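You operate a simulated robot arm through the tools that you are given. There is no shell and no other tool.

The job below is to be done with a simulated two-armed robot. You get a single attempt, and the scene is never put back.

## Task
Let the brake off and unwind the sail back to the yellow mark.
Fine: lock knob out, then in again. Where these are worked on the way, their far stop is far enough and under half their travel is too little: lock knob.

Only the result counts: the job must be done as asked and must still hold three seconds after the hand-in. Knocking over, shifting, dropping, spilling or breaking anything else fails it.

## Robot
Two 7-joint arms with two-finger grippers on one trunk that stands fixed in place. Base frame: the origin is at the foot of the trunk, x ahead of it, y to its left, z up. Readings come in mm, rad, newtons and seconds.
The left shoulder is at [50, 191, 1217], the right one opposite. With the tool pointing down near the work surface each hand reaches from about 100 to 740 mm from the base axis, measured 20 degrees to its own side. Payload 2.69 kg a hand.
The TCP of each hand is the grasp point between the finger pads, 20 mm short of the fingertips. In the tool frame z runs along the fingers and y along their closing line. Largest opening 100 mm; the body of the gripper starts 63 mm behind the TCP.
Orientation is told as [roll, pitch, yaw] about the base's x, y, z axes, in that order, counted from this pose: with the fingers straight down and closing along the base's y, the tool's x points along the base's -x, its y along +y and its z along -z.

## Interface
- The arms move only by the tool jog_arm. It takes "left_increments", "right_increments" or both (then of equal length, played together; a hand with none holds still); each is a list of rows, each a list of 7 numbers: the shift along the base's x, y, z in mm, then the turn, a rotation vector about the base's x, y, z in degrees, then the opening, from 0 (shut) to 1 (fully open). In form: [[x, y, z, wx, wy, wz, jaw], ...]. A call has 1 to 20 rows; each row shifts and turns the commanded pose from where the row before left it. A row lasts 0.2 s, in which the tool goes at most 50 mm and 0.15 rad; a call with a longer step from one row to the next is refused whole, and so is a gripper value outside its range. A pose out of reach is approached as far as the arm can. The call stops where the force on the tool passes 40 N (or 10 N more than at its start, if that is more) or the arm is blocked; 0.2 s more then pass. The fingers move at their own pace (about 153 mm/s each) and stop on an object; they squeeze with about 38 N. The grip force told is the motor's: it shows also when the fingers shut on nothing. Time passes only in rows, and 0.2 s behind the last, so rows that do not move let the fingers close. The reply holds the time, the measured pose of the TCP, the force on the tool along the base axes, the opening and the grip force, in the units named above and with some noise, with the torque about the TCP (base axes, N m) and any sound that the robot's microphone picked up.
- Cameras (640 x 400 px; columns grow to the right, rows downward): "scene" is now at [131.5, -36.8, 1417.1]; the picture's right is [-0.41, -0.91, 0.00], its down [-0.32, 0.15, -0.94] and it looks along [0.85, -0.39, -0.35] (base axes); focal length 214 px, centre (320, 200). "left" rides on the left gripper at [70, 18, -99] in its tool frame; the picture's right is [-0.26, 0.97, 0.00], its down [-0.75, -0.20, -0.63] and it looks along [-0.61, -0.16, 0.78] (tool axes); focal length 230 px, centre (320, 200). "right" rides on the right gripper at [70, -19, -99] in its tool frame; the picture's right is [0.26, 0.97, 0.00], its down [-0.75, 0.20, -0.63] and it looks along [-0.61, 0.16, 0.78] (tool axes); focal length 230 px, centre (320, 200). There is no depth. A picture from a camera that has moved, and an enlarged one, comes with that camera's place and axes in the base frame and with its lens. The place of the scene camera against the robot may be out by one fixed shift of up to 12 mm in any direction.
- camera(camera): a new picture of that camera. No time passes.
- slide_trunk(by): slides the trunk up (or, below 0, down) by that many mm; the arms and the scene camera ride with it, the base frame stays. It gives what a move gives, with no picture.
- head_to(pan, tilt): turns the head with the scene camera to pan (to the left, within 1.396 rad either way) and tilt (down, from -0.506 to 1.204), counted from straight ahead of the robot. It gives what a move gives.
- close_up(camera, box): a new picture of the part [left, top, right, bottom] of that camera's present view, enlarged. No time passes.
- sign_off(): hands the job in; it is judged then, once.

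Nothing tells you positions but the pictures and the camera data. Unless the task says otherwise, let go and move clear before handing in.

The tools are called after "Call:" by a JSON object that holds its "method" and its "body". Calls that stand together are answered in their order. jog_arm: Moves the arms, as the interface text tells. Its arguments: {"type":"object","properties":{"left_increments":{"type":"array","items":{"type":"array","items":{"type":"number"}}},"right_increments":{"type":"array","items":{"type":"array","items":{"type":"number"}}}},"required":[]} The other tools are called the same way: slide_trunk (by) slides the trunk up or down; head_to (pan, tilt) turns the head that bears the scene camera; camera (camera) takes a picture; close_up (camera, box) takes an enlarged picture of a part of a camera's view; sign_off () hands the job in.

At the start:

```text
t: 0.0
left_position: [376.2, -12.4, 1356.2]
left_tool_rot: [0.001, 0.0, -0.001]
left_force: [0.1, -0.1, 0.3]
left_ft_torque: [0.04, 0.0, -0.02]
left_width: 99.9
left_finger_force: 0.2
right_position: [215.3, -309.0, 1321.6]
right_tool_rot: [-0.001, 0.001, 0.0]
right_force: [0.1, 0.0, 0.5]
right_ft_torque: [0.01, -0.01, 0.02]
right_width: 100.0
right_finger_force: 0.1
trunk travel left (down, up): [-275.0, 48.0]
head pan, tilt: [-0.428, 0.363]
```

scene: 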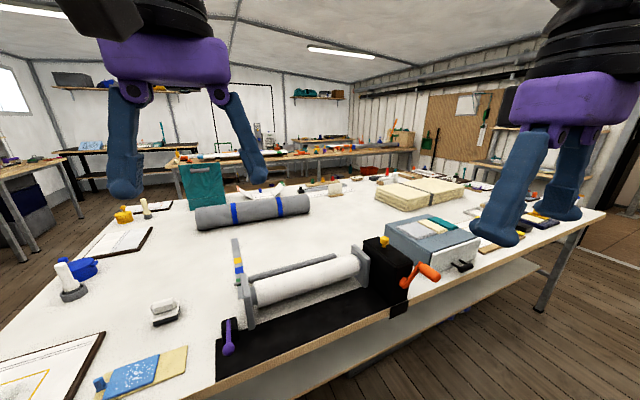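
right: 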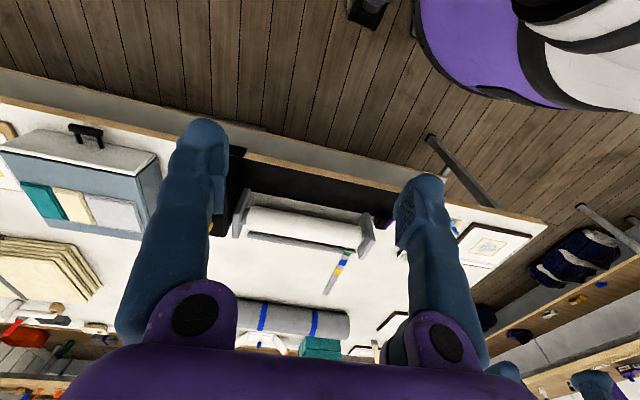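
left: 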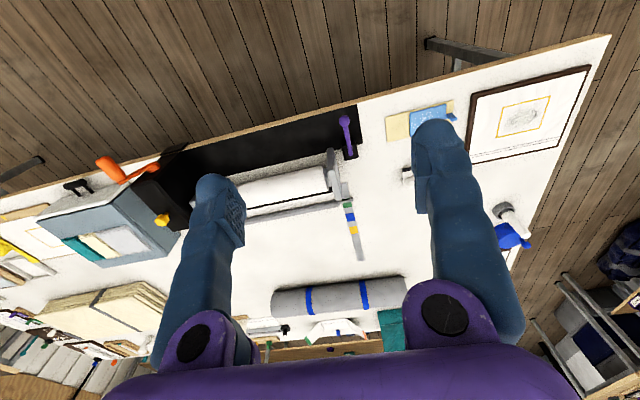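

I see a bench with a roller (the sail) in a frame, a black housing with an orange crank and a yellow knob, a purple lever on the left end, and a strip with coloured marks. I'll look closer before moving anything.

Call:
{"method": "close_up", "body": {"camera": "scene", "box": [200, 220, 460, 380]}}

Call:
{"method": "close_up", "body": {"camera": "scene", "box": [340, 220, 460, 300]}}

Call:
{"method": "close_up", "body": {"camera": "scene", "box": [200, 225, 320, 365]}}

Call:
{"method": "close_up", "body": {"camera": "left", "box": [80, 90, 400, 290]}}

Call:
{"method": "close_up", "body": {"camera": "right", "box": [180, 130, 440, 310]}}

```text
2.46 times, centred on (330, 300) of scene
camera zoom: at [131.5, -36.8, 1417.1], right [-0.41, -0.91, 0.0], down [-0.32, 0.15, -0.94], along [0.85, -0.39, -0.35], focal length 528 px, centre (295, -46)
```

zoom: 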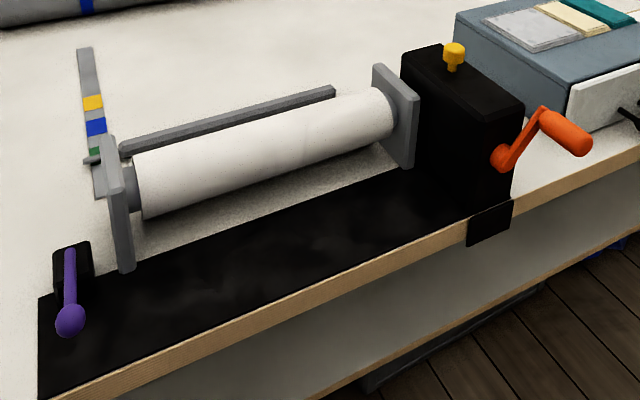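

```text
5.00 times, centred on (400, 260) of scene
camera zoom: at [131.5, -36.8, 1417.1], right [-0.41, -0.91, 0.0], down [-0.32, 0.15, -0.94], along [0.85, -0.39, -0.35], focal length 1072 px, centre (-80, -100)
```

zoom: 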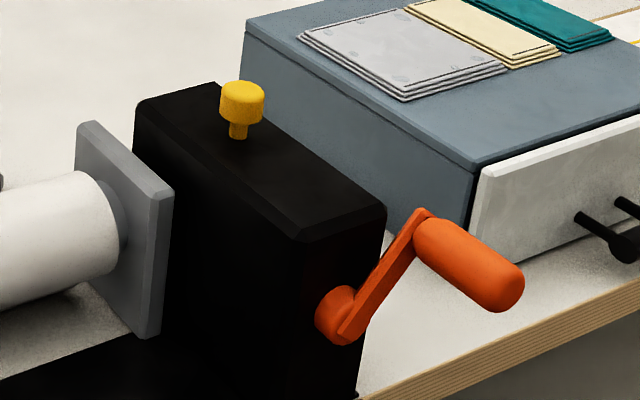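

```text
2.86 times, centred on (260, 295) of scene
camera zoom: at [131.5, -36.8, 1417.1], right [-0.41, -0.91, 0.0], down [-0.32, 0.15, -0.94], along [0.85, -0.39, -0.35], focal length 613 px, centre (491, -71)
```

zoom: 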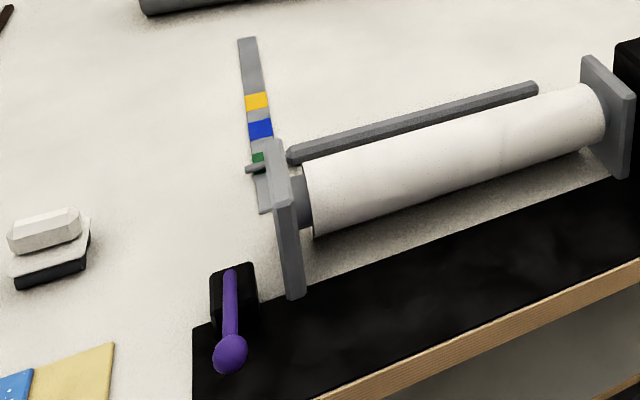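

```text
2.00 times, centred on (240, 190) of left
camera zoom: at [306.7, 4.5, 1453.8], right [0.26, 0.97, 0.0], down [0.75, -0.2, 0.63], along [0.61, -0.16, -0.78], focal length 460 px, centre (480, 220)
```

zoom: 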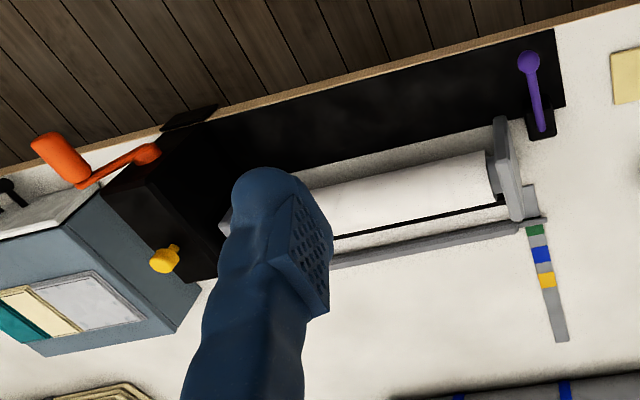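

```text
2.22 times, centred on (310, 220) of right
camera zoom: at [143.3, -327.7, 1420.1], right [-0.26, 0.97, 0.0], down [0.75, 0.2, 0.63], along [0.61, 0.16, -0.78], focal length 511 px, centre (342, 156)
```

zoom: 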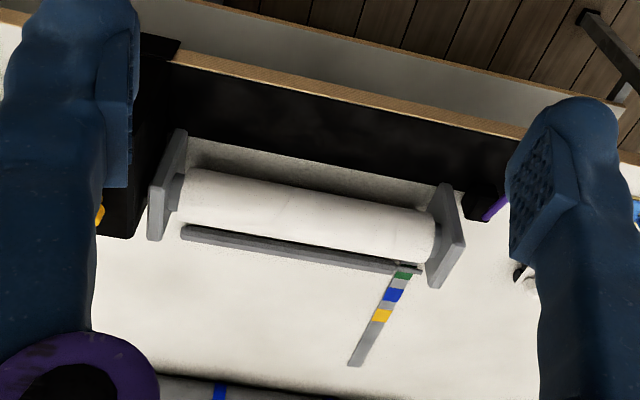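

The brake lever's ball appears near [492, 9, 966]. The crank hub is near [483, -467, 965] with its axis along x and the grip pointing toward me, and the knob is near [584, -467, 1056]. The sail pointer sits by green at x≈779, with yellow at x≈895. I'll bring both hands nearer for better views.

Call:
{"method": "jog_arm", "body": {"left_increments": [[-9.5, 6.5, -32, 0, 0, 0, 1], [-9.5, 6.5, -32, 0, 0, 0, 1], [-9.5, 6.5, -32, 0, 0, 0, 1], [-9.5, 6.5, -32, 0, 0, 0, 1], [-9.5, 6.5, -32, 0, 0, 0, 1], [-9.5, 6.5, -32, 0, 0, 0, 1], [-9.5, 6.5, -32, 0, 0, 0, 1], [-9.5, 6.5, -32, 0, 0, 0, 1]], "right_increments": [[17, -21.4, -21.5, 0, 0, 0, 1], [17, -21.4, -21.5, 0, 0, 0, 1], [17, -21.4, -21.5, 0, 0, 0, 1], [17, -21.4, -21.5, 0, 0, 0, 1], [17, -21.4, -21.5, 0, 0, 0, 1], [17, -21.4, -21.5, 0, 0, 0, 1], [17, -21.4, -21.5, 0, 0, 0, 1], [17, -21.4, -21.5, 0, 0, 0, 1]]}}

Call:
{"method": "camera", "body": {"camera": "left"}}

Call:
{"method": "camera", "body": {"camera": "right"}}

Call:
{"method": "camera", "body": {"camera": "scene"}}

```text
t: 1.8
left_position: [302.0, 39.0, 1099.7]
left_tool_rot: [0.001, -0.001, 0.0]
left_force: [-0.3, 0.0, -0.5]
left_ft_torque: [-0.01, -0.03, 0.0]
left_width: 99.9
left_finger_force: 0.0
right_position: [352.8, -480.1, 1148.9]
right_tool_rot: [-0.001, -0.001, 0.001]
right_force: [0.0, 0.6, 0.2]
right_ft_torque: [-0.03, -0.01, -0.02]
right_width: 100.2
right_finger_force: 0.0
trunk travel left (down, up): [-275.0, 48.0]
head pan, tilt: [-0.428, 0.363]
```

```text
taken
camera left: at [231.2, 56.2, 1197.7], right [0.26, 0.97, 0.0], down [0.75, -0.2, 0.63], along [0.61, -0.16, -0.78], focal length 230 px, centre (320, 200)
```

left: 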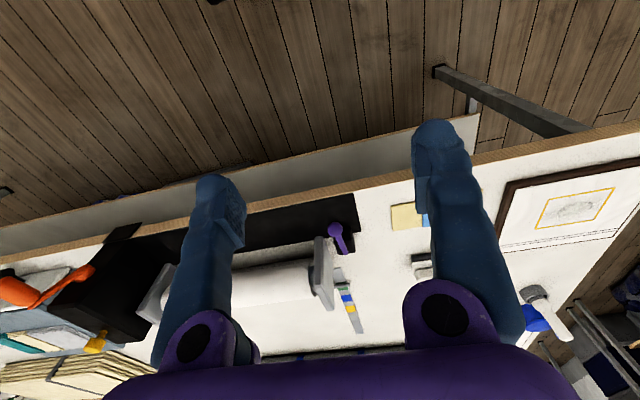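

```text
taken
camera right: at [280.0, -499.4, 1248.0], right [-0.26, 0.97, 0.0], down [0.75, 0.2, 0.63], along [0.61, 0.16, -0.78], focal length 230 px, centre (320, 200)
```

right: 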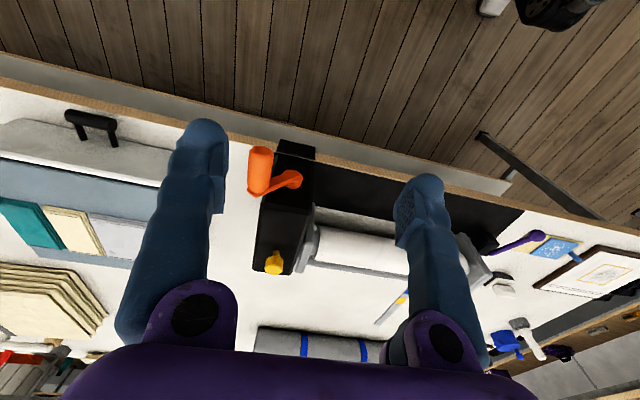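

```text
taken
camera scene: at [132.0, -36.9, 1417.1], right [-0.41, -0.91, 0.0], down [-0.32, 0.15, -0.93], along [0.85, -0.39, -0.36], focal length 214 px, centre (320, 200)
```

scene: 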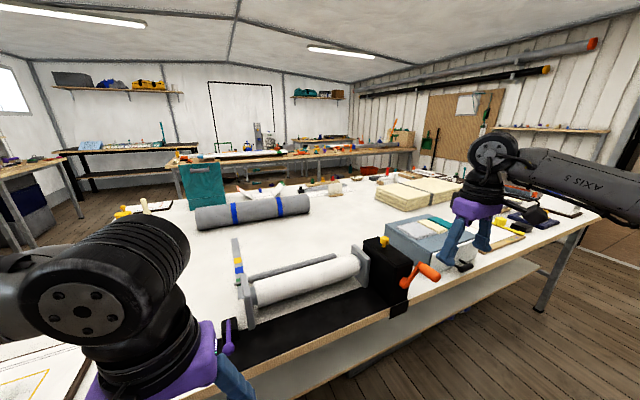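

Call:
{"method": "close_up", "body": {"camera": "left", "box": [250, 170, 410, 290]}}

Call:
{"method": "close_up", "body": {"camera": "right", "box": [220, 130, 380, 290]}}

Call:
{"method": "close_up", "body": {"camera": "right", "box": [430, 200, 570, 300]}}

Call:
{"method": "close_up", "body": {"camera": "scene", "box": [210, 230, 290, 290]}}

Call:
{"method": "close_up", "body": {"camera": "scene", "box": [350, 220, 450, 320]}}

```text
3.33 times, centred on (330, 230) of left
camera zoom: at [231.2, 56.2, 1197.7], right [0.26, 0.97, 0.0], down [0.75, -0.2, 0.63], along [0.61, -0.16, -0.78], focal length 767 px, centre (287, 100)
```

zoom: 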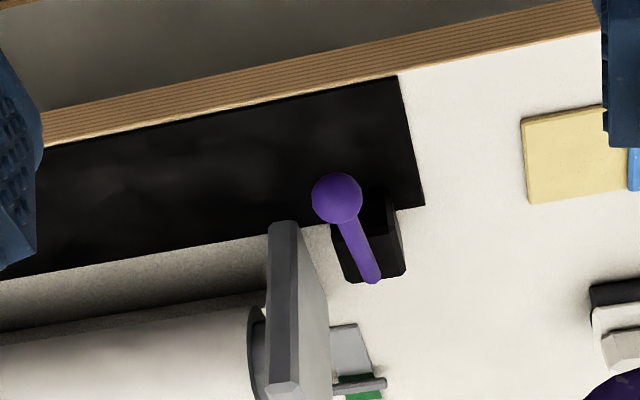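

```text
2.50 times, centred on (300, 210) of right
camera zoom: at [280.0, -499.4, 1248.0], right [-0.26, 0.97, 0.0], down [0.75, 0.2, 0.63], along [0.61, 0.16, -0.78], focal length 575 px, centre (370, 175)
```

zoom: 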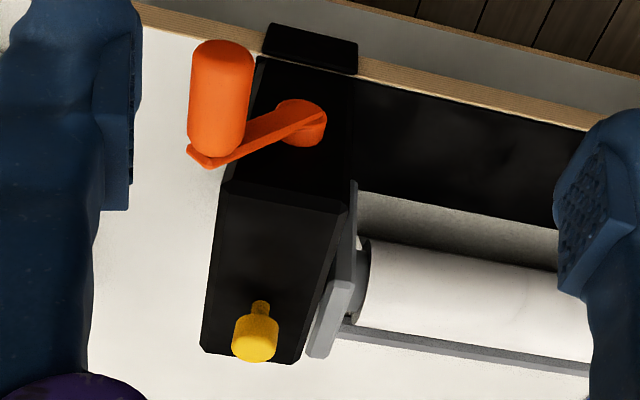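

```text
4.00 times, centred on (500, 250) of right
camera zoom: at [280.0, -499.4, 1248.0], right [-0.26, 0.97, 0.0], down [0.75, 0.2, 0.63], along [0.61, 0.16, -0.78], focal length 920 px, centre (-400, 0)
```

zoom: 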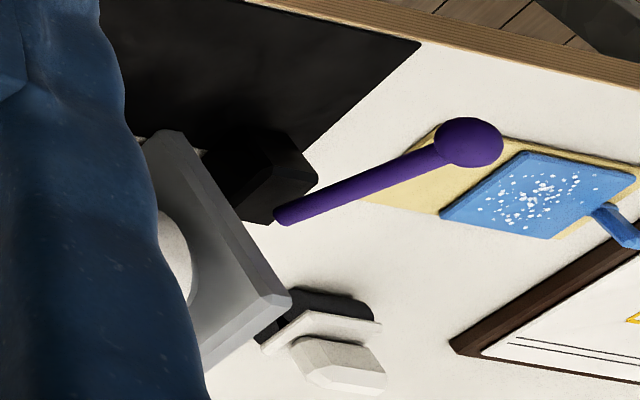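

```text
6.67 times, centred on (250, 260) of scene
camera zoom: at [132.0, -36.9, 1417.1], right [-0.41, -0.91, 0.0], down [-0.32, 0.15, -0.93], along [0.85, -0.39, -0.36], focal length 1430 px, centre (787, -200)
```

zoom: 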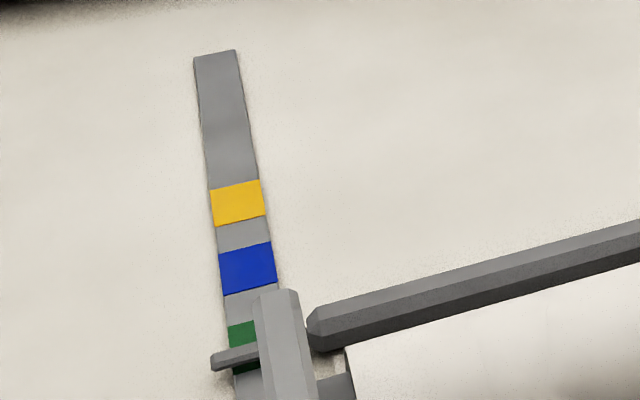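

```text
4.00 times, centred on (400, 270) of scene
camera zoom: at [132.0, -36.9, 1417.1], right [-0.41, -0.91, 0.0], down [-0.32, 0.15, -0.93], along [0.85, -0.39, -0.36], focal length 858 px, centre (0, -80)
```

zoom: 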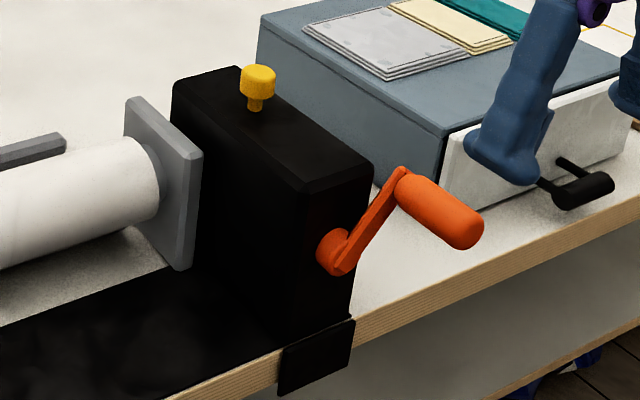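

With the wrist cameras I refined the positions: table top at z≈853, brake ball ≈[501, 9, 936] with its pivot ≈[606, 10, 904], crank grip ≈[450, -534, 996] about hub [491, -490, 938], and knob cap ≈[596, -490, 1032]. I'll put the left hand above the brake ball and check it.

Call:
{"method": "jog_arm", "body": {"left_increments": [[39.8, -6, -12, 0, 0, 0, 1], [39.8, -6, -12, 0, 0, 0, 1], [39.8, -6, -12, 0, 0, 0, 1], [39.8, -6, -12, 0, 0, 0, 1], [39.8, -6, -12, 0, 0, 0, 1]]}}

Call:
{"method": "camera", "body": {"camera": "left"}}

Call:
{"method": "camera", "body": {"camera": "right"}}

Call:
{"method": "close_up", "body": {"camera": "scene", "box": [160, 240, 320, 360]}}

```text
t: 3.0
left_position: [500.6, 9.5, 1039.1]
left_tool_rot: [0.001, 0.001, 0.0]
left_force: [0.2, -0.1, -0.1]
left_ft_torque: [0.0, 0.02, -0.02]
left_width: 99.7
left_finger_force: 0.1
right_position: [351.9, -480.5, 1149.9]
right_tool_rot: [0.0, 0.0, -0.001]
right_force: [0.3, -0.2, -0.6]
right_ft_torque: [0.0, 0.03, 0.0]
right_width: 100.1
right_finger_force: 0.1
trunk travel left (down, up): [-275.0, 48.0]
head pan, tilt: [-0.428, 0.363]
```

```text
taken
camera left: at [430.9, 26.7, 1137.2], right [0.26, 0.97, 0.0], down [0.75, -0.2, 0.63], along [0.61, -0.16, -0.78], focal length 230 px, centre (320, 200)
```

left: 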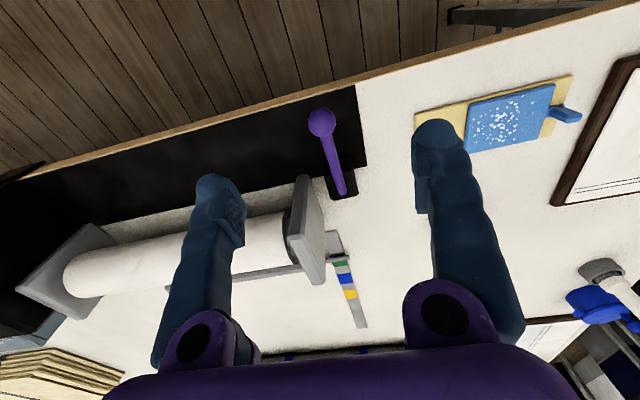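

```text
taken
camera right: at [280.1, -499.2, 1248.0], right [-0.26, 0.97, 0.0], down [0.75, 0.2, 0.63], along [0.61, 0.16, -0.78], focal length 230 px, centre (320, 200)
```

right: 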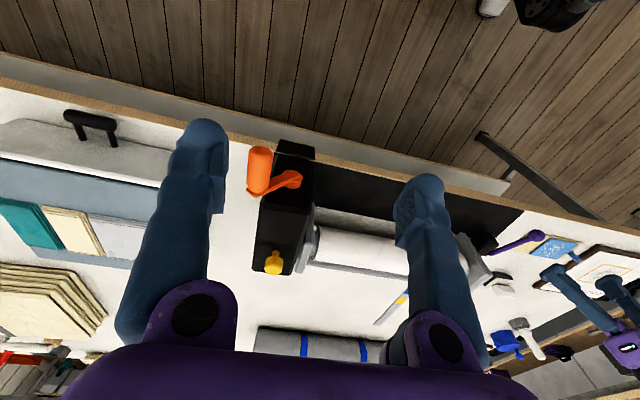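

```text
3.33 times, centred on (240, 300) of scene
camera zoom: at [132.2, -37.0, 1417.0], right [-0.41, -0.91, 0.0], down [-0.32, 0.15, -0.93], along [0.85, -0.39, -0.36], focal length 715 px, centre (587, -133)
```

zoom: 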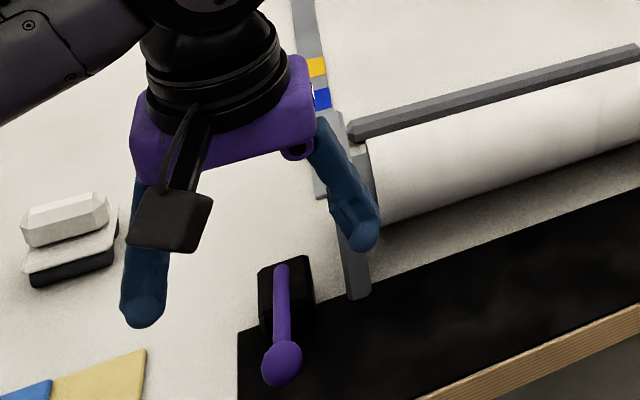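

The ball lies directly under the left hand and the track down is clear of the end plate. I'll lower with the jaws half open and grip the ball.

Call:
{"method": "jog_arm", "body": {"left_increments": [[0, 0, -20, 0, 0, 0, 0.55], [0, 0, -25, 0, 0, 0, 0.55], [0, 0, -25, 0, 0, 0, 0.55], [0, 0, -20, 0, 0, 0, 0.55], [1, 0, -13, 0, 0, 0, 0.55], [0, 0, 0, 0, 0, 0, 0.1], [0, 0, 0, 0, 0, 0, 0.1]]}}

Call:
{"method": "camera", "body": {"camera": "left"}}

Call:
{"method": "close_up", "body": {"camera": "scene", "box": [160, 240, 320, 360]}}

```text
t: 4.6
left_position: [501.9, 9.5, 935.1]
left_tool_rot: [0.0, 0.001, 0.003]
left_force: [-1.5, 2.6, -1.8]
left_ft_torque: [0.05, 0.08, -0.05]
left_width: 18.1
left_finger_force: 43.7
right_position: [351.3, -480.8, 1149.9]
right_tool_rot: [-0.001, -0.001, -0.001]
right_force: [-0.2, 0.3, 0.0]
right_ft_torque: [0.03, 0.01, 0.04]
right_width: 99.8
right_finger_force: 0.1
trunk travel left (down, up): [-275.0, 48.0]
head pan, tilt: [-0.428, 0.363]
```

```text
taken
camera left: at [430.6, 27.5, 1033.8], right [0.26, 0.97, 0.0], down [0.75, -0.2, 0.63], along [0.61, -0.16, -0.78], focal length 230 px, centre (320, 200)
```

left: 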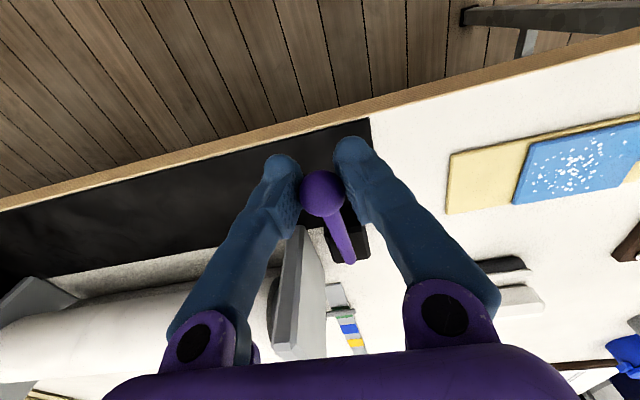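

```text
3.33 times, centred on (240, 300) of scene
camera zoom: at [131.6, -36.4, 1417.1], right [-0.41, -0.91, 0.0], down [-0.32, 0.15, -0.94], along [0.85, -0.39, -0.35], focal length 715 px, centre (587, -133)
```

zoom: 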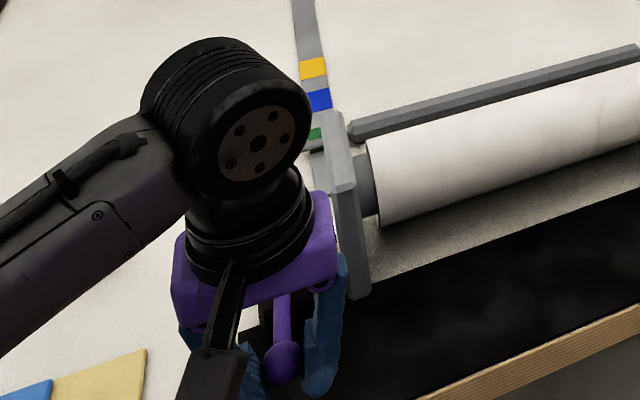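

The ball is gripped. I'll try swinging the lever upward about its pivot a little and read the forces.

Call:
{"method": "jog_arm", "body": {"left_increments": [[1.8, 0, 5.4, 0, 0, 0, 0.1], [1.9, 0, 5.4, 0, 0, 0, 0.1], [2.3, 0, 5.2, 0, 0, 0, 0.1], [2.5, 0, 5.1, 0, 0, 0, 0.1]]}}

Call:
{"method": "camera", "body": {"camera": "left"}}

```text
t: 5.6
left_position: [509.7, 10.7, 956.1]
left_tool_rot: [-0.001, 0.004, 0.002]
left_force: [-1.0, 4.4, -15.4]
left_ft_torque: [0.03, 1.45, 0.0]
left_width: 17.6
left_finger_force: 42.9
right_position: [353.2, -479.6, 1150.1]
right_tool_rot: [0.001, 0.002, 0.0]
right_force: [0.1, -0.3, 0.9]
right_ft_torque: [0.01, -0.02, 0.02]
right_width: 100.0
right_finger_force: 0.0
trunk travel left (down, up): [-275.0, 48.0]
head pan, tilt: [-0.428, 0.363]
```

```text
taken
camera left: at [440.3, 27.4, 1054.5], right [0.26, 0.97, 0.0], down [0.75, -0.2, 0.63], along [0.61, -0.16, -0.78], focal length 230 px, centre (320, 200)
```

left: 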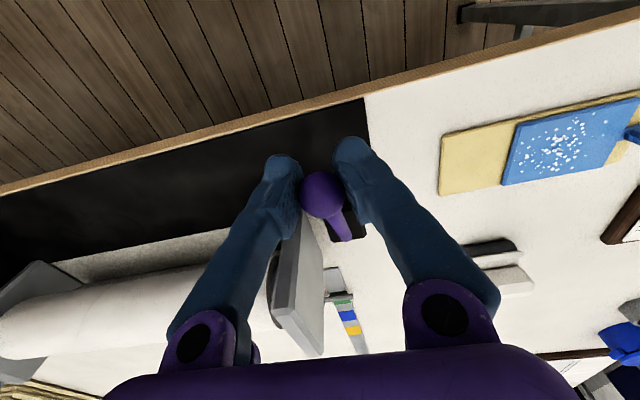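

The lever follows upward with moderate resistance, so I'll continue along the arc.

Call:
{"method": "jog_arm", "body": {"left_increments": [[2.8, 0, 4.95, 0, 0, 0, 0.1], [3.1, 0, 4.85, 0, 0, 0, 0.1], [3.3, 0, 4.7, 0, 0, 0, 0.1], [3.6, 0, 4.4, 0, 0, 0, 0.1], [3.8, 0, 4.25, 0, 0, 0, 0.1], [4.0, 0, 4.05, 0, 0, 0, 0.1], [4.2, 0, 3.85, 0, 0, 0, 0.1], [4.4, 0, 3.65, 0, 0, 0, 0.1]]}}

Call:
{"method": "camera", "body": {"camera": "left"}}

```text
t: 7.4
left_position: [538.5, 11.3, 990.3]
left_tool_rot: [0.0, 0.004, 0.001]
left_force: [-0.6, 9.3, -22.0]
left_ft_torque: [0.03, 1.46, 0.07]
left_width: 18.0
left_finger_force: 43.8
right_position: [353.7, -478.1, 1149.2]
right_tool_rot: [0.0, 0.003, -0.001]
right_force: [-0.3, -0.2, -0.5]
right_ft_torque: [-0.02, -0.01, 0.02]
right_width: 100.0
right_finger_force: 0.1
trunk travel left (down, up): [-275.0, 48.0]
head pan, tilt: [-0.428, 0.363]
```

```text
taken
camera left: at [470.0, 27.4, 1089.1], right [0.26, 0.97, 0.0], down [0.75, -0.2, 0.63], along [0.61, -0.16, -0.78], focal length 230 px, centre (320, 200)
```

left: 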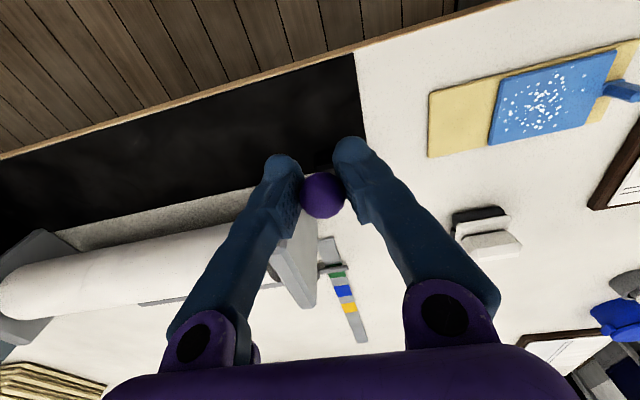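

The lever keeps coming, and I'm pulling slightly outward along its radius, so I'll ease inward and carry on past upright.

Call:
{"method": "jog_arm", "body": {"left_increments": [[5.0, 0.5, 2.4, 0, 0, 0, 0.1], [5.0, 0.5, 2.2, 0, 0, 0, 0.1], [5.1, 0, 2.4, 0, 0, 0, 0.1], [5.1, 0, 2.3, 0, 0, 0, 0.1], [5.2, 0, 2.2, 0, 0, 0, 0.1], [5.2, 0, 2.0, 0, 0, 0, 0.1]]}}

Call:
{"method": "camera", "body": {"camera": "left"}}

Call:
{"method": "camera", "body": {"camera": "right"}}

```text
t: 8.8
left_position: [569.5, 9.8, 1004.1]
left_tool_rot: [0.002, -0.001, 0.0]
left_force: [-9.5, 2.8, -15.6]
left_ft_torque: [0.03, 1.46, 0.01]
left_width: 17.6
left_finger_force: 43.4
right_position: [352.0, -478.7, 1149.5]
right_tool_rot: [0.0, -0.001, 0.0]
right_force: [1.0, 0.4, 0.7]
right_ft_torque: [-0.03, -0.05, -0.01]
right_width: 99.5
right_finger_force: 0.1
trunk travel left (down, up): [-275.0, 48.0]
head pan, tilt: [-0.428, 0.363]
```

```text
taken
camera left: at [499.3, 27.7, 1103.5], right [0.26, 0.97, 0.0], down [0.75, -0.2, 0.63], along [0.61, -0.16, -0.78], focal length 230 px, centre (320, 200)
```

left: 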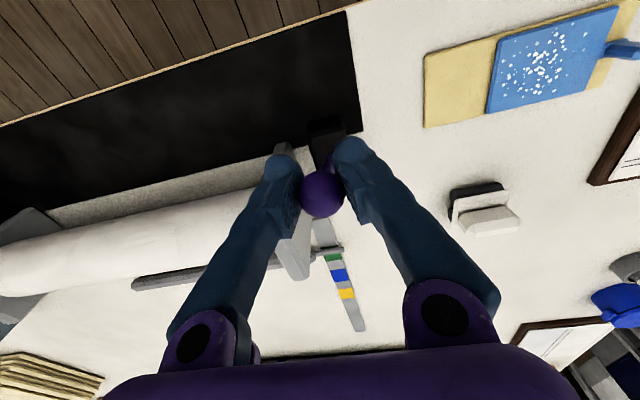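

```text
taken
camera right: at [280.0, -498.6, 1248.3], right [-0.26, 0.97, 0.0], down [0.75, 0.2, 0.63], along [0.61, 0.16, -0.78], focal length 230 px, centre (320, 200)
```

right: 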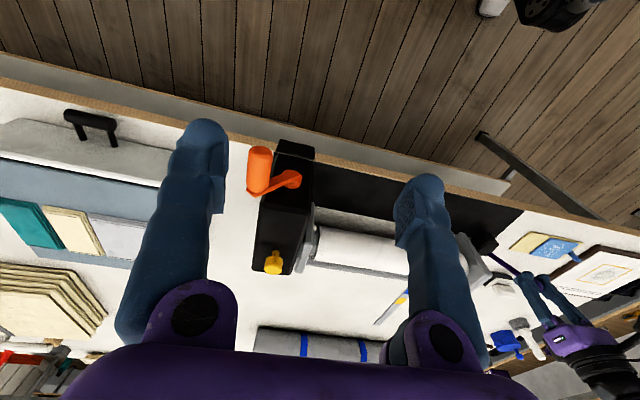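

Call:
{"method": "jog_arm", "body": {"left_increments": [[5.3, 0, 1.0, 0, 0, 0, 0.1], [5.3, 0, 1.0, 0, 0, 0, 0.1], [5.4, 0, 1.0, 0, 0, 0, 0.1], [5.4, 0, 0.8, 0, 0, 0, 0.1], [5.4, 0, 0.5, 0, 0, 0, 0.1], [5.4, 0, 0.2, 0, 0, 0, 0.1], [5.4, 0, 0, 0, 0, 0, 0.1]]}}

Call:
{"method": "camera", "body": {"camera": "left"}}

```text
t: 10.4
left_position: [606.5, 10.1, 1008.9]
left_tool_rot: [0.0, 0.001, 0.0]
left_force: [-11.4, 0.2, -13.9]
left_ft_torque: [0.04, 1.27, 0.05]
left_width: 16.9
left_finger_force: 42.3
right_position: [351.5, -479.5, 1150.1]
right_tool_rot: [0.001, 0.0, 0.0]
right_force: [-0.7, 0.3, 0.9]
right_ft_torque: [-0.01, 0.01, 0.0]
right_width: 99.6
right_finger_force: 0.1
trunk travel left (down, up): [-275.0, 48.0]
head pan, tilt: [-0.428, 0.363]
```

```text
taken
camera left: at [536.6, 27.7, 1108.2], right [0.26, 0.97, 0.0], down [0.75, -0.2, 0.63], along [0.61, -0.16, -0.78], focal length 230 px, centre (320, 200)
```

left: 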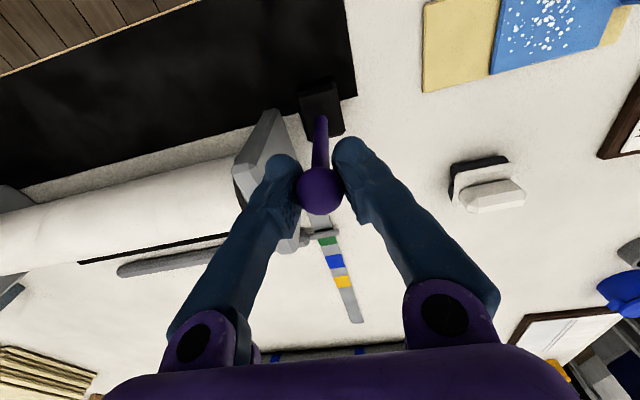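

Call:
{"method": "jog_arm", "body": {"left_increments": [[5.4, 0, -1.0, 0, 0, 0, 0.1], [5.4, 0, -1.2, 0, 0, 0, 0.1], [5.4, 0, -1.0, 0, 0, 0, 0.1], [5.3, 0, -1.0, 0, 0, 0, 0.1], [5.3, 0, -1.2, 0, 0, 0, 0.1], [5.2, 0, -1.5, 0, 0, 0, 0.1], [5.2, 0, -1.7, 0, 0, 0, 0.1], [5.1, 0, -2.0, 0, 0, 0, 0.1]]}}

Call:
{"method": "camera", "body": {"camera": "left"}}

```text
t: 12.2
left_position: [648.9, 11.7, 998.8]
left_tool_rot: [-0.001, -0.001, 0.001]
left_force: [-0.8, -0.2, 0.4]
left_ft_torque: [-0.01, 0.0, 0.01]
left_width: 9.9
left_finger_force: 0.2
right_position: [352.4, -481.0, 1148.4]
right_tool_rot: [-0.001, -0.001, 0.001]
right_force: [0.1, 0.7, 0.0]
right_ft_torque: [-0.01, 0.0, 0.0]
right_width: 100.0
right_finger_force: 0.1
trunk travel left (down, up): [-275.0, 48.0]
head pan, tilt: [-0.428, 0.363]
```

```text
taken
camera left: at [579.7, 28.2, 1097.7], right [0.26, 0.97, 0.0], down [0.75, -0.2, 0.63], along [0.61, -0.16, -0.78], focal length 230 px, centre (320, 200)
```

left: 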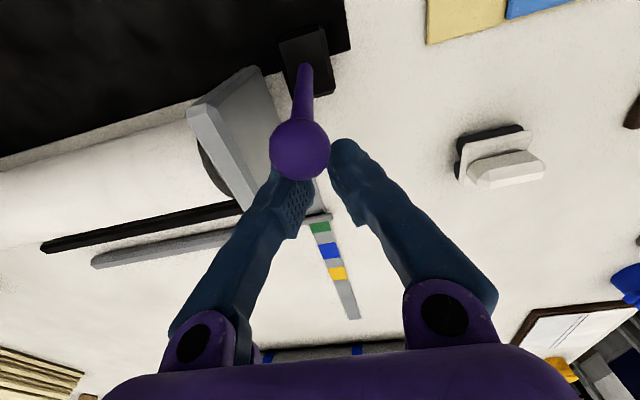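

The ball slipped out of the jaws with the lever just past upright, so this could be its stop or only a slip. I'll lift clear, come in behind the ball with closed fingers, and push to find out.

Call:
{"method": "jog_arm", "body": {"left_increments": [[6, 0, 0, 0, 0, 0, 0.1], [0, 0, 30, 0, 0, 0, 0.1], [0, 0, 35, 0, 0, 0, 0.1], [-40, 0, 0, 0, 0, 0, 0], [-45, -1, 0, 0, 0, 0, 0], [-10, 0, 0, 0, 0, 0, 0]]}}

Call:
{"method": "camera", "body": {"camera": "left"}}

Call:
{"method": "close_up", "body": {"camera": "right", "box": [430, 180, 590, 300]}}

Call:
{"method": "close_up", "body": {"camera": "scene", "box": [160, 220, 320, 340]}}

```text
t: 13.6
left_position: [554.8, 13.0, 1062.7]
left_tool_rot: [0.002, 0.003, 0.003]
left_force: [-0.3, 0.9, 0.2]
left_ft_torque: [-0.04, 0.02, 0.0]
left_width: 0.2
left_finger_force: 29.3
left hand out of reach, approached as far as the arm can: row 1
right_position: [351.1, -479.4, 1149.2]
right_tool_rot: [0.001, -0.001, 0.001]
right_force: [0.4, -0.3, 1.2]
right_ft_torque: [0.01, 0.01, 0.02]
right_width: 100.0
right_finger_force: 0.1
trunk travel left (down, up): [-275.0, 48.0]
head pan, tilt: [-0.428, 0.363]
```

```text
taken
camera left: at [484.6, 29.8, 1161.4], right [0.26, 0.97, 0.0], down [0.75, -0.2, 0.63], along [0.61, -0.16, -0.78], focal length 230 px, centre (320, 200)
```

left: 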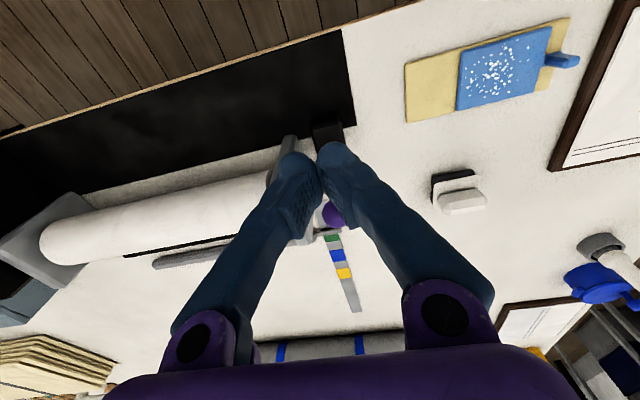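

```text
3.33 times, centred on (510, 240) of right
camera zoom: at [279.9, -498.8, 1248.2], right [-0.26, 0.97, 0.0], down [0.75, 0.2, 0.63], along [0.61, 0.16, -0.78], focal length 767 px, centre (-313, 67)
```

zoom: 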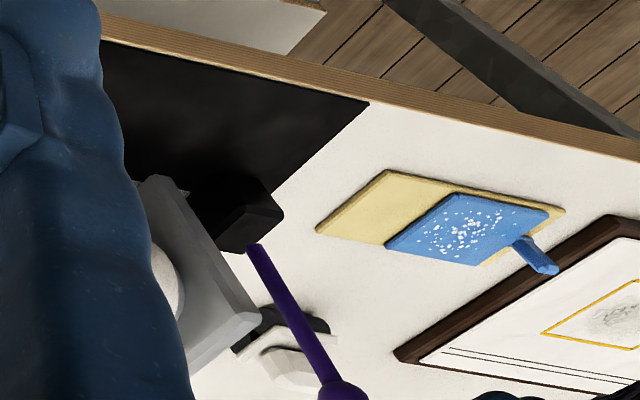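

```text
3.33 times, centred on (240, 280) of scene
camera zoom: at [132.0, -36.6, 1416.9], right [-0.41, -0.91, 0.0], down [-0.32, 0.15, -0.93], along [0.85, -0.39, -0.36], focal length 715 px, centre (587, -67)
```

zoom: 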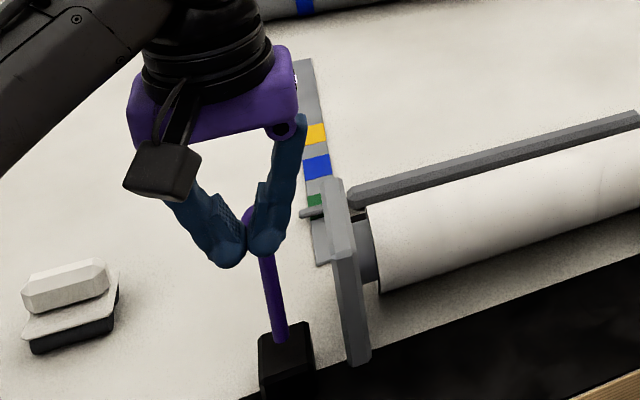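

The lever stands just past upright, ball ≈[620, 8, 1008]. I'll lower the closed fingers behind it and push forward gently to find the stop.

Call:
{"method": "jog_arm", "body": {"left_increments": [[0, -2, -30, 0, 0, 0, 0], [0, -2, -32, 0, 0, 0, 0], [20, 0, 0, 0, 0, 0, 0], [10, 0, 0, 0, 0, 0, 0], [5, 0, 0, 0, 0, 0, 0], [5, 0, 0, 0, 0, 0, 0], [5, 0, 0, 0, 0, 0, 0], [5, 0, 0, 0, 0, 0, 0]]}}

Call:
{"method": "camera", "body": {"camera": "left"}}

Call:
{"method": "close_up", "body": {"camera": "right", "box": [430, 180, 590, 300]}}

```text
t: 15.6
left_position: [599.1, 8.8, 1001.3]
left_tool_rot: [0.003, 0.015, -0.005]
left_force: [-22.3, 8.2, 2.8]
left_ft_torque: [0.13, -0.29, 0.25]
left_width: 0.0
left_finger_force: 30.3
right_position: [349.8, -479.6, 1151.1]
right_tool_rot: [-0.001, -0.003, 0.0]
right_force: [0.0, -0.4, 0.0]
right_ft_torque: [0.01, -0.03, -0.01]
right_width: 100.1
right_finger_force: 0.1
trunk travel left (down, up): [-275.0, 48.0]
head pan, tilt: [-0.428, 0.363]
stopped in row 8 (left hand): the force on the tool passed its limit at 42 N (the readings are from after the stop); the commanded pose is now the measured one
```

```text
taken
camera left: at [530.5, 26.2, 1100.6], right [0.26, 0.97, 0.0], down [0.76, -0.21, 0.62], along [0.6, -0.16, -0.79], focal length 230 px, centre (320, 200)
```

left: 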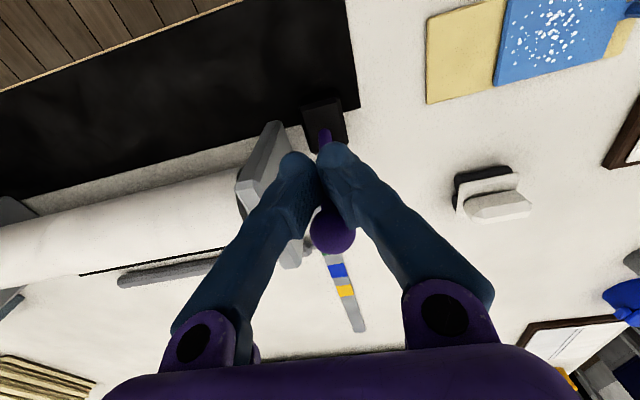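

```text
3.33 times, centred on (510, 240) of right
camera zoom: at [276.8, -498.0, 1250.0], right [-0.26, 0.97, 0.0], down [0.75, 0.2, 0.63], along [0.61, 0.16, -0.77], focal length 767 px, centre (-313, 67)
```

zoom: 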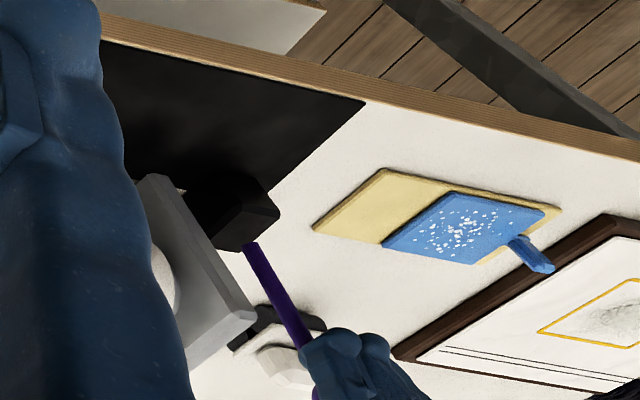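

The push stopped hard at 42 N with no further motion, well above the 14 N it took to swing, so the lever is at its far stop and the brake is off. I'll retract the left hand to a watching position and bring the right hand over the knob.

Call:
{"method": "jog_arm", "body": {"left_increments": [[-30, 0, 0, 0, 0, 0, 0], [-25, 12, 20, 0, 0, 0, 0.3], [-25, 12, 20, 0, 0, 0, 0.3], [-25, 12, 20, 0, 0, 0, 0.3], [-25, 12, 20, 0, 0, 0, 0.3], [-25, 12, 20, 0, 0, 0, 0.3], [-25, 12, 20, 0, 0, 0, 0.3]], "right_increments": [[35, -1, 0, 0, 0, 0, 1], [35, -1, 0, 0, 0, 0, 1], [35, -2, 0, 0, 0, 0, 1], [35, -2, 0, 0, 0, 0, 1], [35, -2, 0, 0, 0, 0, 1], [35, -2, 0, 0, 0, 0, 1], [35, -1, 0, 0, 0, 0, 1]]}}

Call:
{"method": "camera", "body": {"camera": "left"}}

Call:
{"method": "camera", "body": {"camera": "right"}}

Call:
{"method": "camera", "body": {"camera": "scene"}}

```text
t: 17.2
left_position: [421.2, 82.3, 1118.9]
left_tool_rot: [0.003, 0.013, -0.001]
left_force: [0.4, 0.6, -0.3]
left_ft_torque: [-0.05, -0.03, 0.01]
left_width: 30.0
left_finger_force: 0.0
right_position: [580.6, -474.3, 1149.1]
right_tool_rot: [-0.003, -0.003, -0.004]
right_force: [-0.4, -0.3, 0.3]
right_ft_torque: [0.01, -0.02, -0.03]
right_width: 99.9
right_finger_force: 0.1
right hand out of reach, approached as far as the arm can: row 7
trunk travel left (down, up): [-275.0, 48.0]
head pan, tilt: [-0.428, 0.363]
```

```text
taken
camera left: at [352.4, 99.2, 1218.9], right [0.26, 0.97, 0.0], down [0.76, -0.2, 0.62], along [0.6, -0.16, -0.78], focal length 230 px, centre (320, 200)
```

left: 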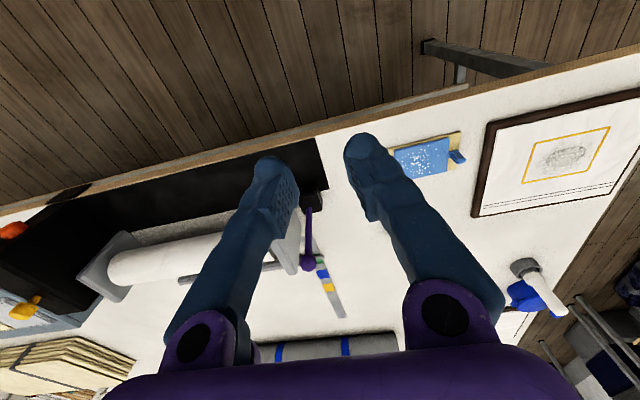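

```text
taken
camera right: at [508.0, -491.9, 1247.7], right [-0.25, 0.97, -0.01], down [0.75, 0.2, 0.63], along [0.61, 0.16, -0.78], focal length 230 px, centre (320, 200)
```

right: 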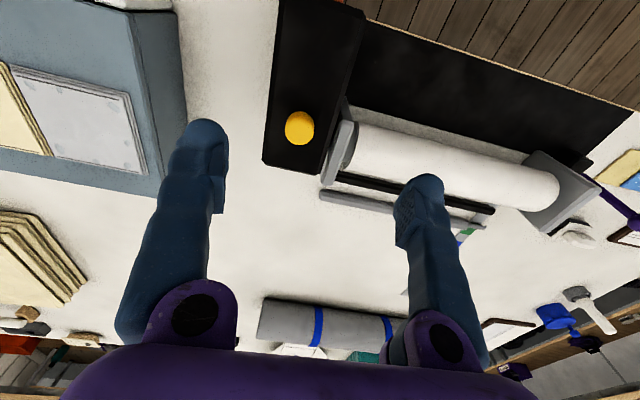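

```text
taken
camera scene: at [130.0, -34.5, 1417.4], right [-0.41, -0.91, 0.0], down [-0.32, 0.14, -0.94], along [0.85, -0.39, -0.35], focal length 214 px, centre (320, 200)
```

scene: 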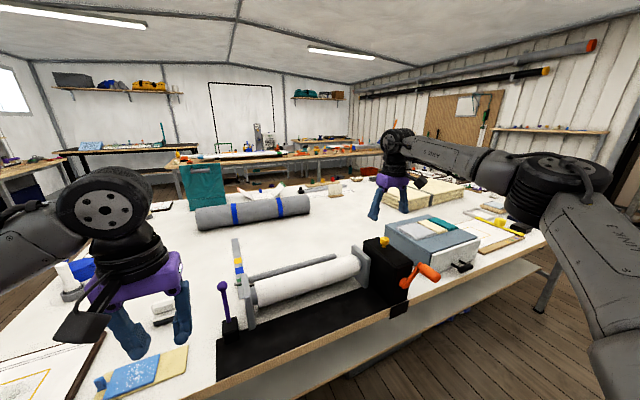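

The brake lever now stands upright at its stop, and the view of the strip is clear. The knob cap is at ≈[593, -490, 1030], near the edge of reach, so I'll tilt the right tool forward about 16° before lowering over it.

Call:
{"method": "jog_arm", "body": {"right_increments": [[0, 0, 0, 0, -8, 0, 0.7], [0, 0, 0, 0, -8, 0, 0.7], [0, 0, -30, 0, 0, 0, 0.7], [0, 0, -30, 0, 0, 0, 0.7], [0, 0, 0, 0, 0, 0, 0.7]]}}

Call:
{"method": "camera", "body": {"camera": "right"}}

Call:
{"method": "close_up", "body": {"camera": "scene", "box": [340, 180, 460, 300]}}

```text
t: 18.4
left_position: [422.3, 80.5, 1118.9]
left_tool_rot: [0.0, 0.014, -0.001]
left_force: [0.9, 0.4, 0.1]
left_ft_torque: [-0.03, -0.01, 0.02]
left_width: 30.0
left_finger_force: 0.1
right_position: [580.0, -475.3, 1085.7]
right_tool_rot: [-0.001, -0.278, 0.0]
right_force: [-0.1, 0.6, 0.0]
right_ft_torque: [0.01, -0.01, 0.04]
right_width: 70.1
right_finger_force: 0.1
trunk travel left (down, up): [-275.0, 48.0]
head pan, tilt: [-0.428, 0.363]
```

```text
taken
camera right: at [483.8, -494.3, 1162.3], right [-0.25, 0.97, -0.07], down [0.55, 0.2, 0.81], along [0.8, 0.16, -0.58], focal length 230 px, centre (320, 200)
```

right: 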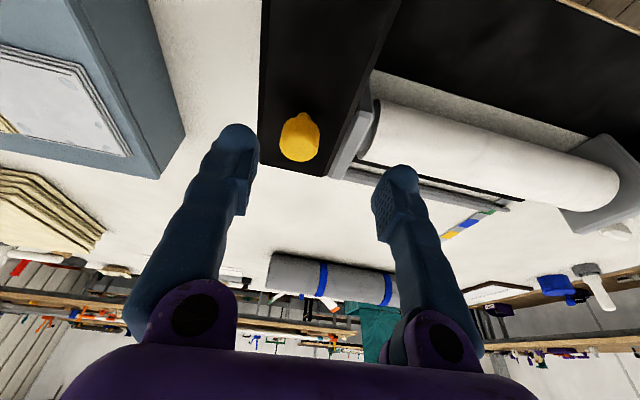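

```text
3.33 times, centred on (400, 240) of scene
camera zoom: at [131.4, -36.6, 1417.1], right [-0.41, -0.91, 0.0], down [-0.32, 0.15, -0.94], along [0.85, -0.39, -0.35], focal length 715 px, centre (53, 67)
```

zoom: 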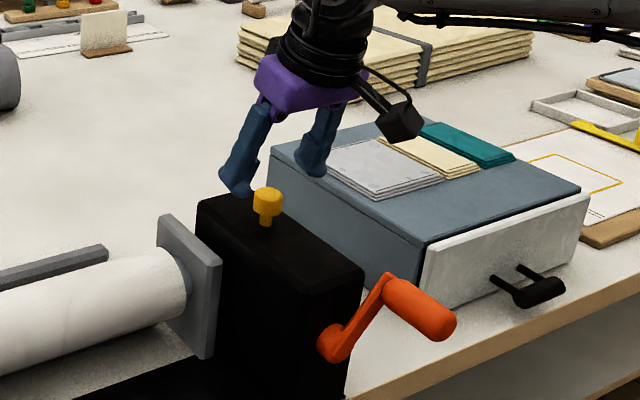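

Call:
{"method": "jog_arm", "body": {"right_increments": [[7, -7.5, -8, 0, 0, 0, 0.6], [6, -7.2, -9, 0, 0, 0, 0.6], [0, 0, -12, 0, 0, 0, 0.6], [0, 0, -12, 0, 0, 0, 0.6]]}}

Call:
{"method": "camera", "body": {"camera": "right"}}

Call:
{"method": "close_up", "body": {"camera": "scene", "box": [340, 180, 460, 300]}}

```text
t: 19.4
left_position: [422.8, 80.3, 1119.3]
left_tool_rot: [0.001, 0.012, -0.003]
left_force: [-0.1, -0.7, -0.7]
left_ft_torque: [0.0, 0.01, -0.01]
left_width: 29.7
left_finger_force: 0.0
right_position: [593.4, -490.1, 1046.9]
right_tool_rot: [0.0, -0.28, 0.0]
right_force: [0.0, -0.4, -0.4]
right_ft_torque: [0.01, 0.0, -0.04]
right_width: 60.2
right_finger_force: 0.1
trunk travel left (down, up): [-275.0, 48.0]
head pan, tilt: [-0.428, 0.363]
```

```text
taken
camera right: at [497.1, -508.8, 1121.8], right [-0.25, 0.97, -0.07], down [0.55, 0.2, 0.81], along [0.8, 0.16, -0.58], focal length 230 px, centre (320, 200)
```

right: 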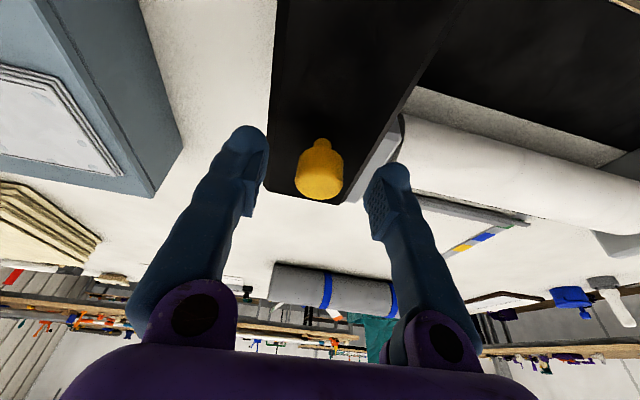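

```text
3.33 times, centred on (400, 240) of scene
camera zoom: at [131.6, -36.8, 1417.1], right [-0.41, -0.91, 0.0], down [-0.32, 0.15, -0.94], along [0.85, -0.39, -0.35], focal length 715 px, centre (53, 67)
```

zoom: 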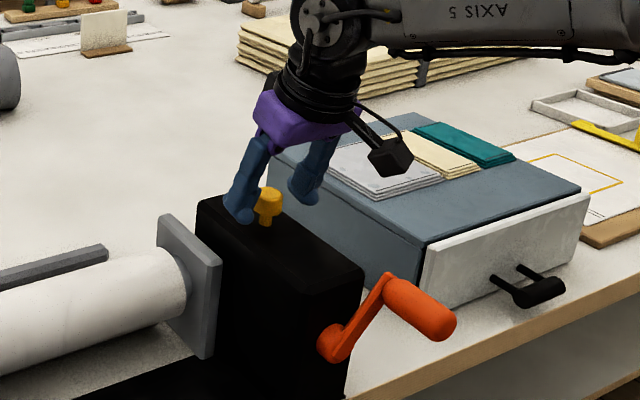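

The cap sits centred between the fingers. I'll lower a little more and close on it.

Call:
{"method": "jog_arm", "body": {"right_increments": [[2, 0, -8, 0, 0, 0, 0.6], [1, 0, -5, 0, 0, 0, 0.6], [0, 0, 0, 0, 0, 0, 0.1], [0, 0, 0, 0, 0, 0, 0.1]]}}

Call:
{"method": "camera", "body": {"camera": "right"}}

Call:
{"method": "close_up", "body": {"camera": "scene", "box": [360, 210, 420, 270]}}

```text
t: 20.4
left_position: [423.0, 79.2, 1118.8]
left_tool_rot: [0.001, 0.012, -0.002]
left_force: [-1.1, 0.4, -0.6]
left_ft_torque: [0.01, 0.02, 0.0]
left_width: 29.9
left_finger_force: 0.0
right_position: [596.4, -489.1, 1032.4]
right_tool_rot: [0.001, -0.278, 0.0]
right_force: [-1.1, 2.5, -2.0]
right_ft_torque: [0.02, -0.11, 0.01]
right_width: 26.3
right_finger_force: 44.9
trunk travel left (down, up): [-275.0, 48.0]
head pan, tilt: [-0.428, 0.363]
```

```text
taken
camera right: at [499.6, -508.5, 1108.5], right [-0.25, 0.97, -0.07], down [0.55, 0.2, 0.81], along [0.8, 0.16, -0.58], focal length 230 px, centre (320, 200)
```

right: 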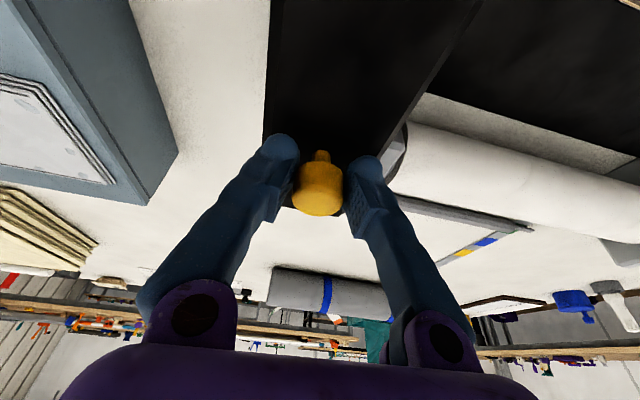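

```text
6.67 times, centred on (390, 240) of scene
camera zoom: at [131.6, -36.6, 1417.1], right [-0.41, -0.91, 0.0], down [-0.32, 0.15, -0.94], along [0.85, -0.39, -0.35], focal length 1430 px, centre (-147, -67)
```

zoom: 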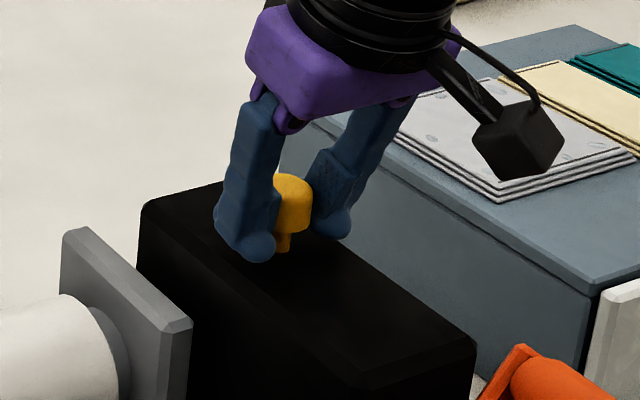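

Gripped at 26 mm. I'll pull straight up in small steps.

Call:
{"method": "jog_arm", "body": {"right_increments": [[0, 0, 2, 0, 0, 0, 0.1], [0, 0, 2, 0, 0, 0, 0.1], [0, 0, 2, 0, 0, 0, 0.1], [0, 0, 2, 0, 0, 0, 0.1]]}}

Call:
{"method": "close_up", "body": {"camera": "scene", "box": [360, 210, 420, 270]}}

```text
t: 21.4
left_position: [422.2, 78.7, 1118.6]
left_tool_rot: [0.002, 0.013, -0.002]
left_force: [0.4, 0.9, 0.2]
left_ft_torque: [0.01, -0.01, -0.02]
left_width: 29.9
left_finger_force: 0.0
right_position: [596.5, -490.1, 1040.7]
right_tool_rot: [-0.001, -0.278, 0.0]
right_force: [-4.5, 4.3, -3.2]
right_ft_torque: [0.01, 0.23, 0.01]
right_width: 26.2
right_finger_force: 44.6
trunk travel left (down, up): [-275.0, 48.0]
head pan, tilt: [-0.428, 0.363]
```

```text
6.67 times, centred on (390, 240) of scene
camera zoom: at [131.3, -36.4, 1417.1], right [-0.41, -0.91, 0.0], down [-0.32, 0.15, -0.94], along [0.85, -0.39, -0.35], focal length 1430 px, centre (-147, -67)
```

zoom: 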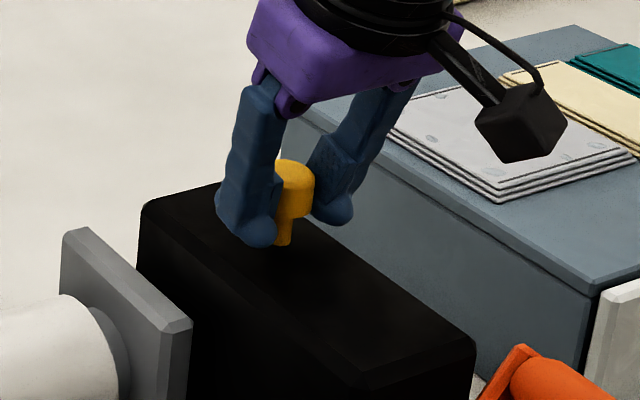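

The knob moves up with the hand at only about 3 N. I'll keep pulling until it stops.

Call:
{"method": "jog_arm", "body": {"right_increments": [[0, 0, 2, 0, 0, 0, 0.1], [0, 0, 2, 0, 0, 0, 0.1], [0, 0, 2, 0, 0, 0, 0.1], [0, 0, 2, 0, 0, 0, 0.1], [0, 0, 2, 0, 0, 0, 0.1]]}}

Call:
{"method": "close_up", "body": {"camera": "scene", "box": [360, 210, 420, 270]}}

```text
t: 22.6
left_position: [423.6, 79.9, 1117.4]
left_tool_rot: [0.004, 0.016, -0.002]
left_force: [0.5, 0.6, 0.1]
left_ft_torque: [-0.02, -0.01, 0.0]
left_width: 30.0
left_finger_force: 0.0
right_position: [595.9, -490.6, 1045.0]
right_tool_rot: [0.0, -0.27, 0.002]
right_force: [-3.6, 14.9, -29.7]
right_ft_torque: [0.11, -0.05, 0.03]
right_width: 26.4
right_finger_force: 44.9
trunk travel left (down, up): [-275.0, 48.0]
head pan, tilt: [-0.428, 0.363]
```

```text
6.67 times, centred on (390, 240) of scene
camera zoom: at [134.2, -37.4, 1416.4], right [-0.41, -0.91, 0.0], down [-0.33, 0.15, -0.93], along [0.85, -0.39, -0.36], focal length 1430 px, centre (-147, -67)
```

zoom: 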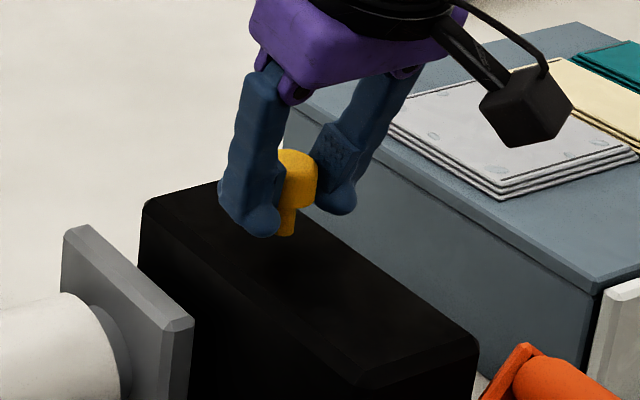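

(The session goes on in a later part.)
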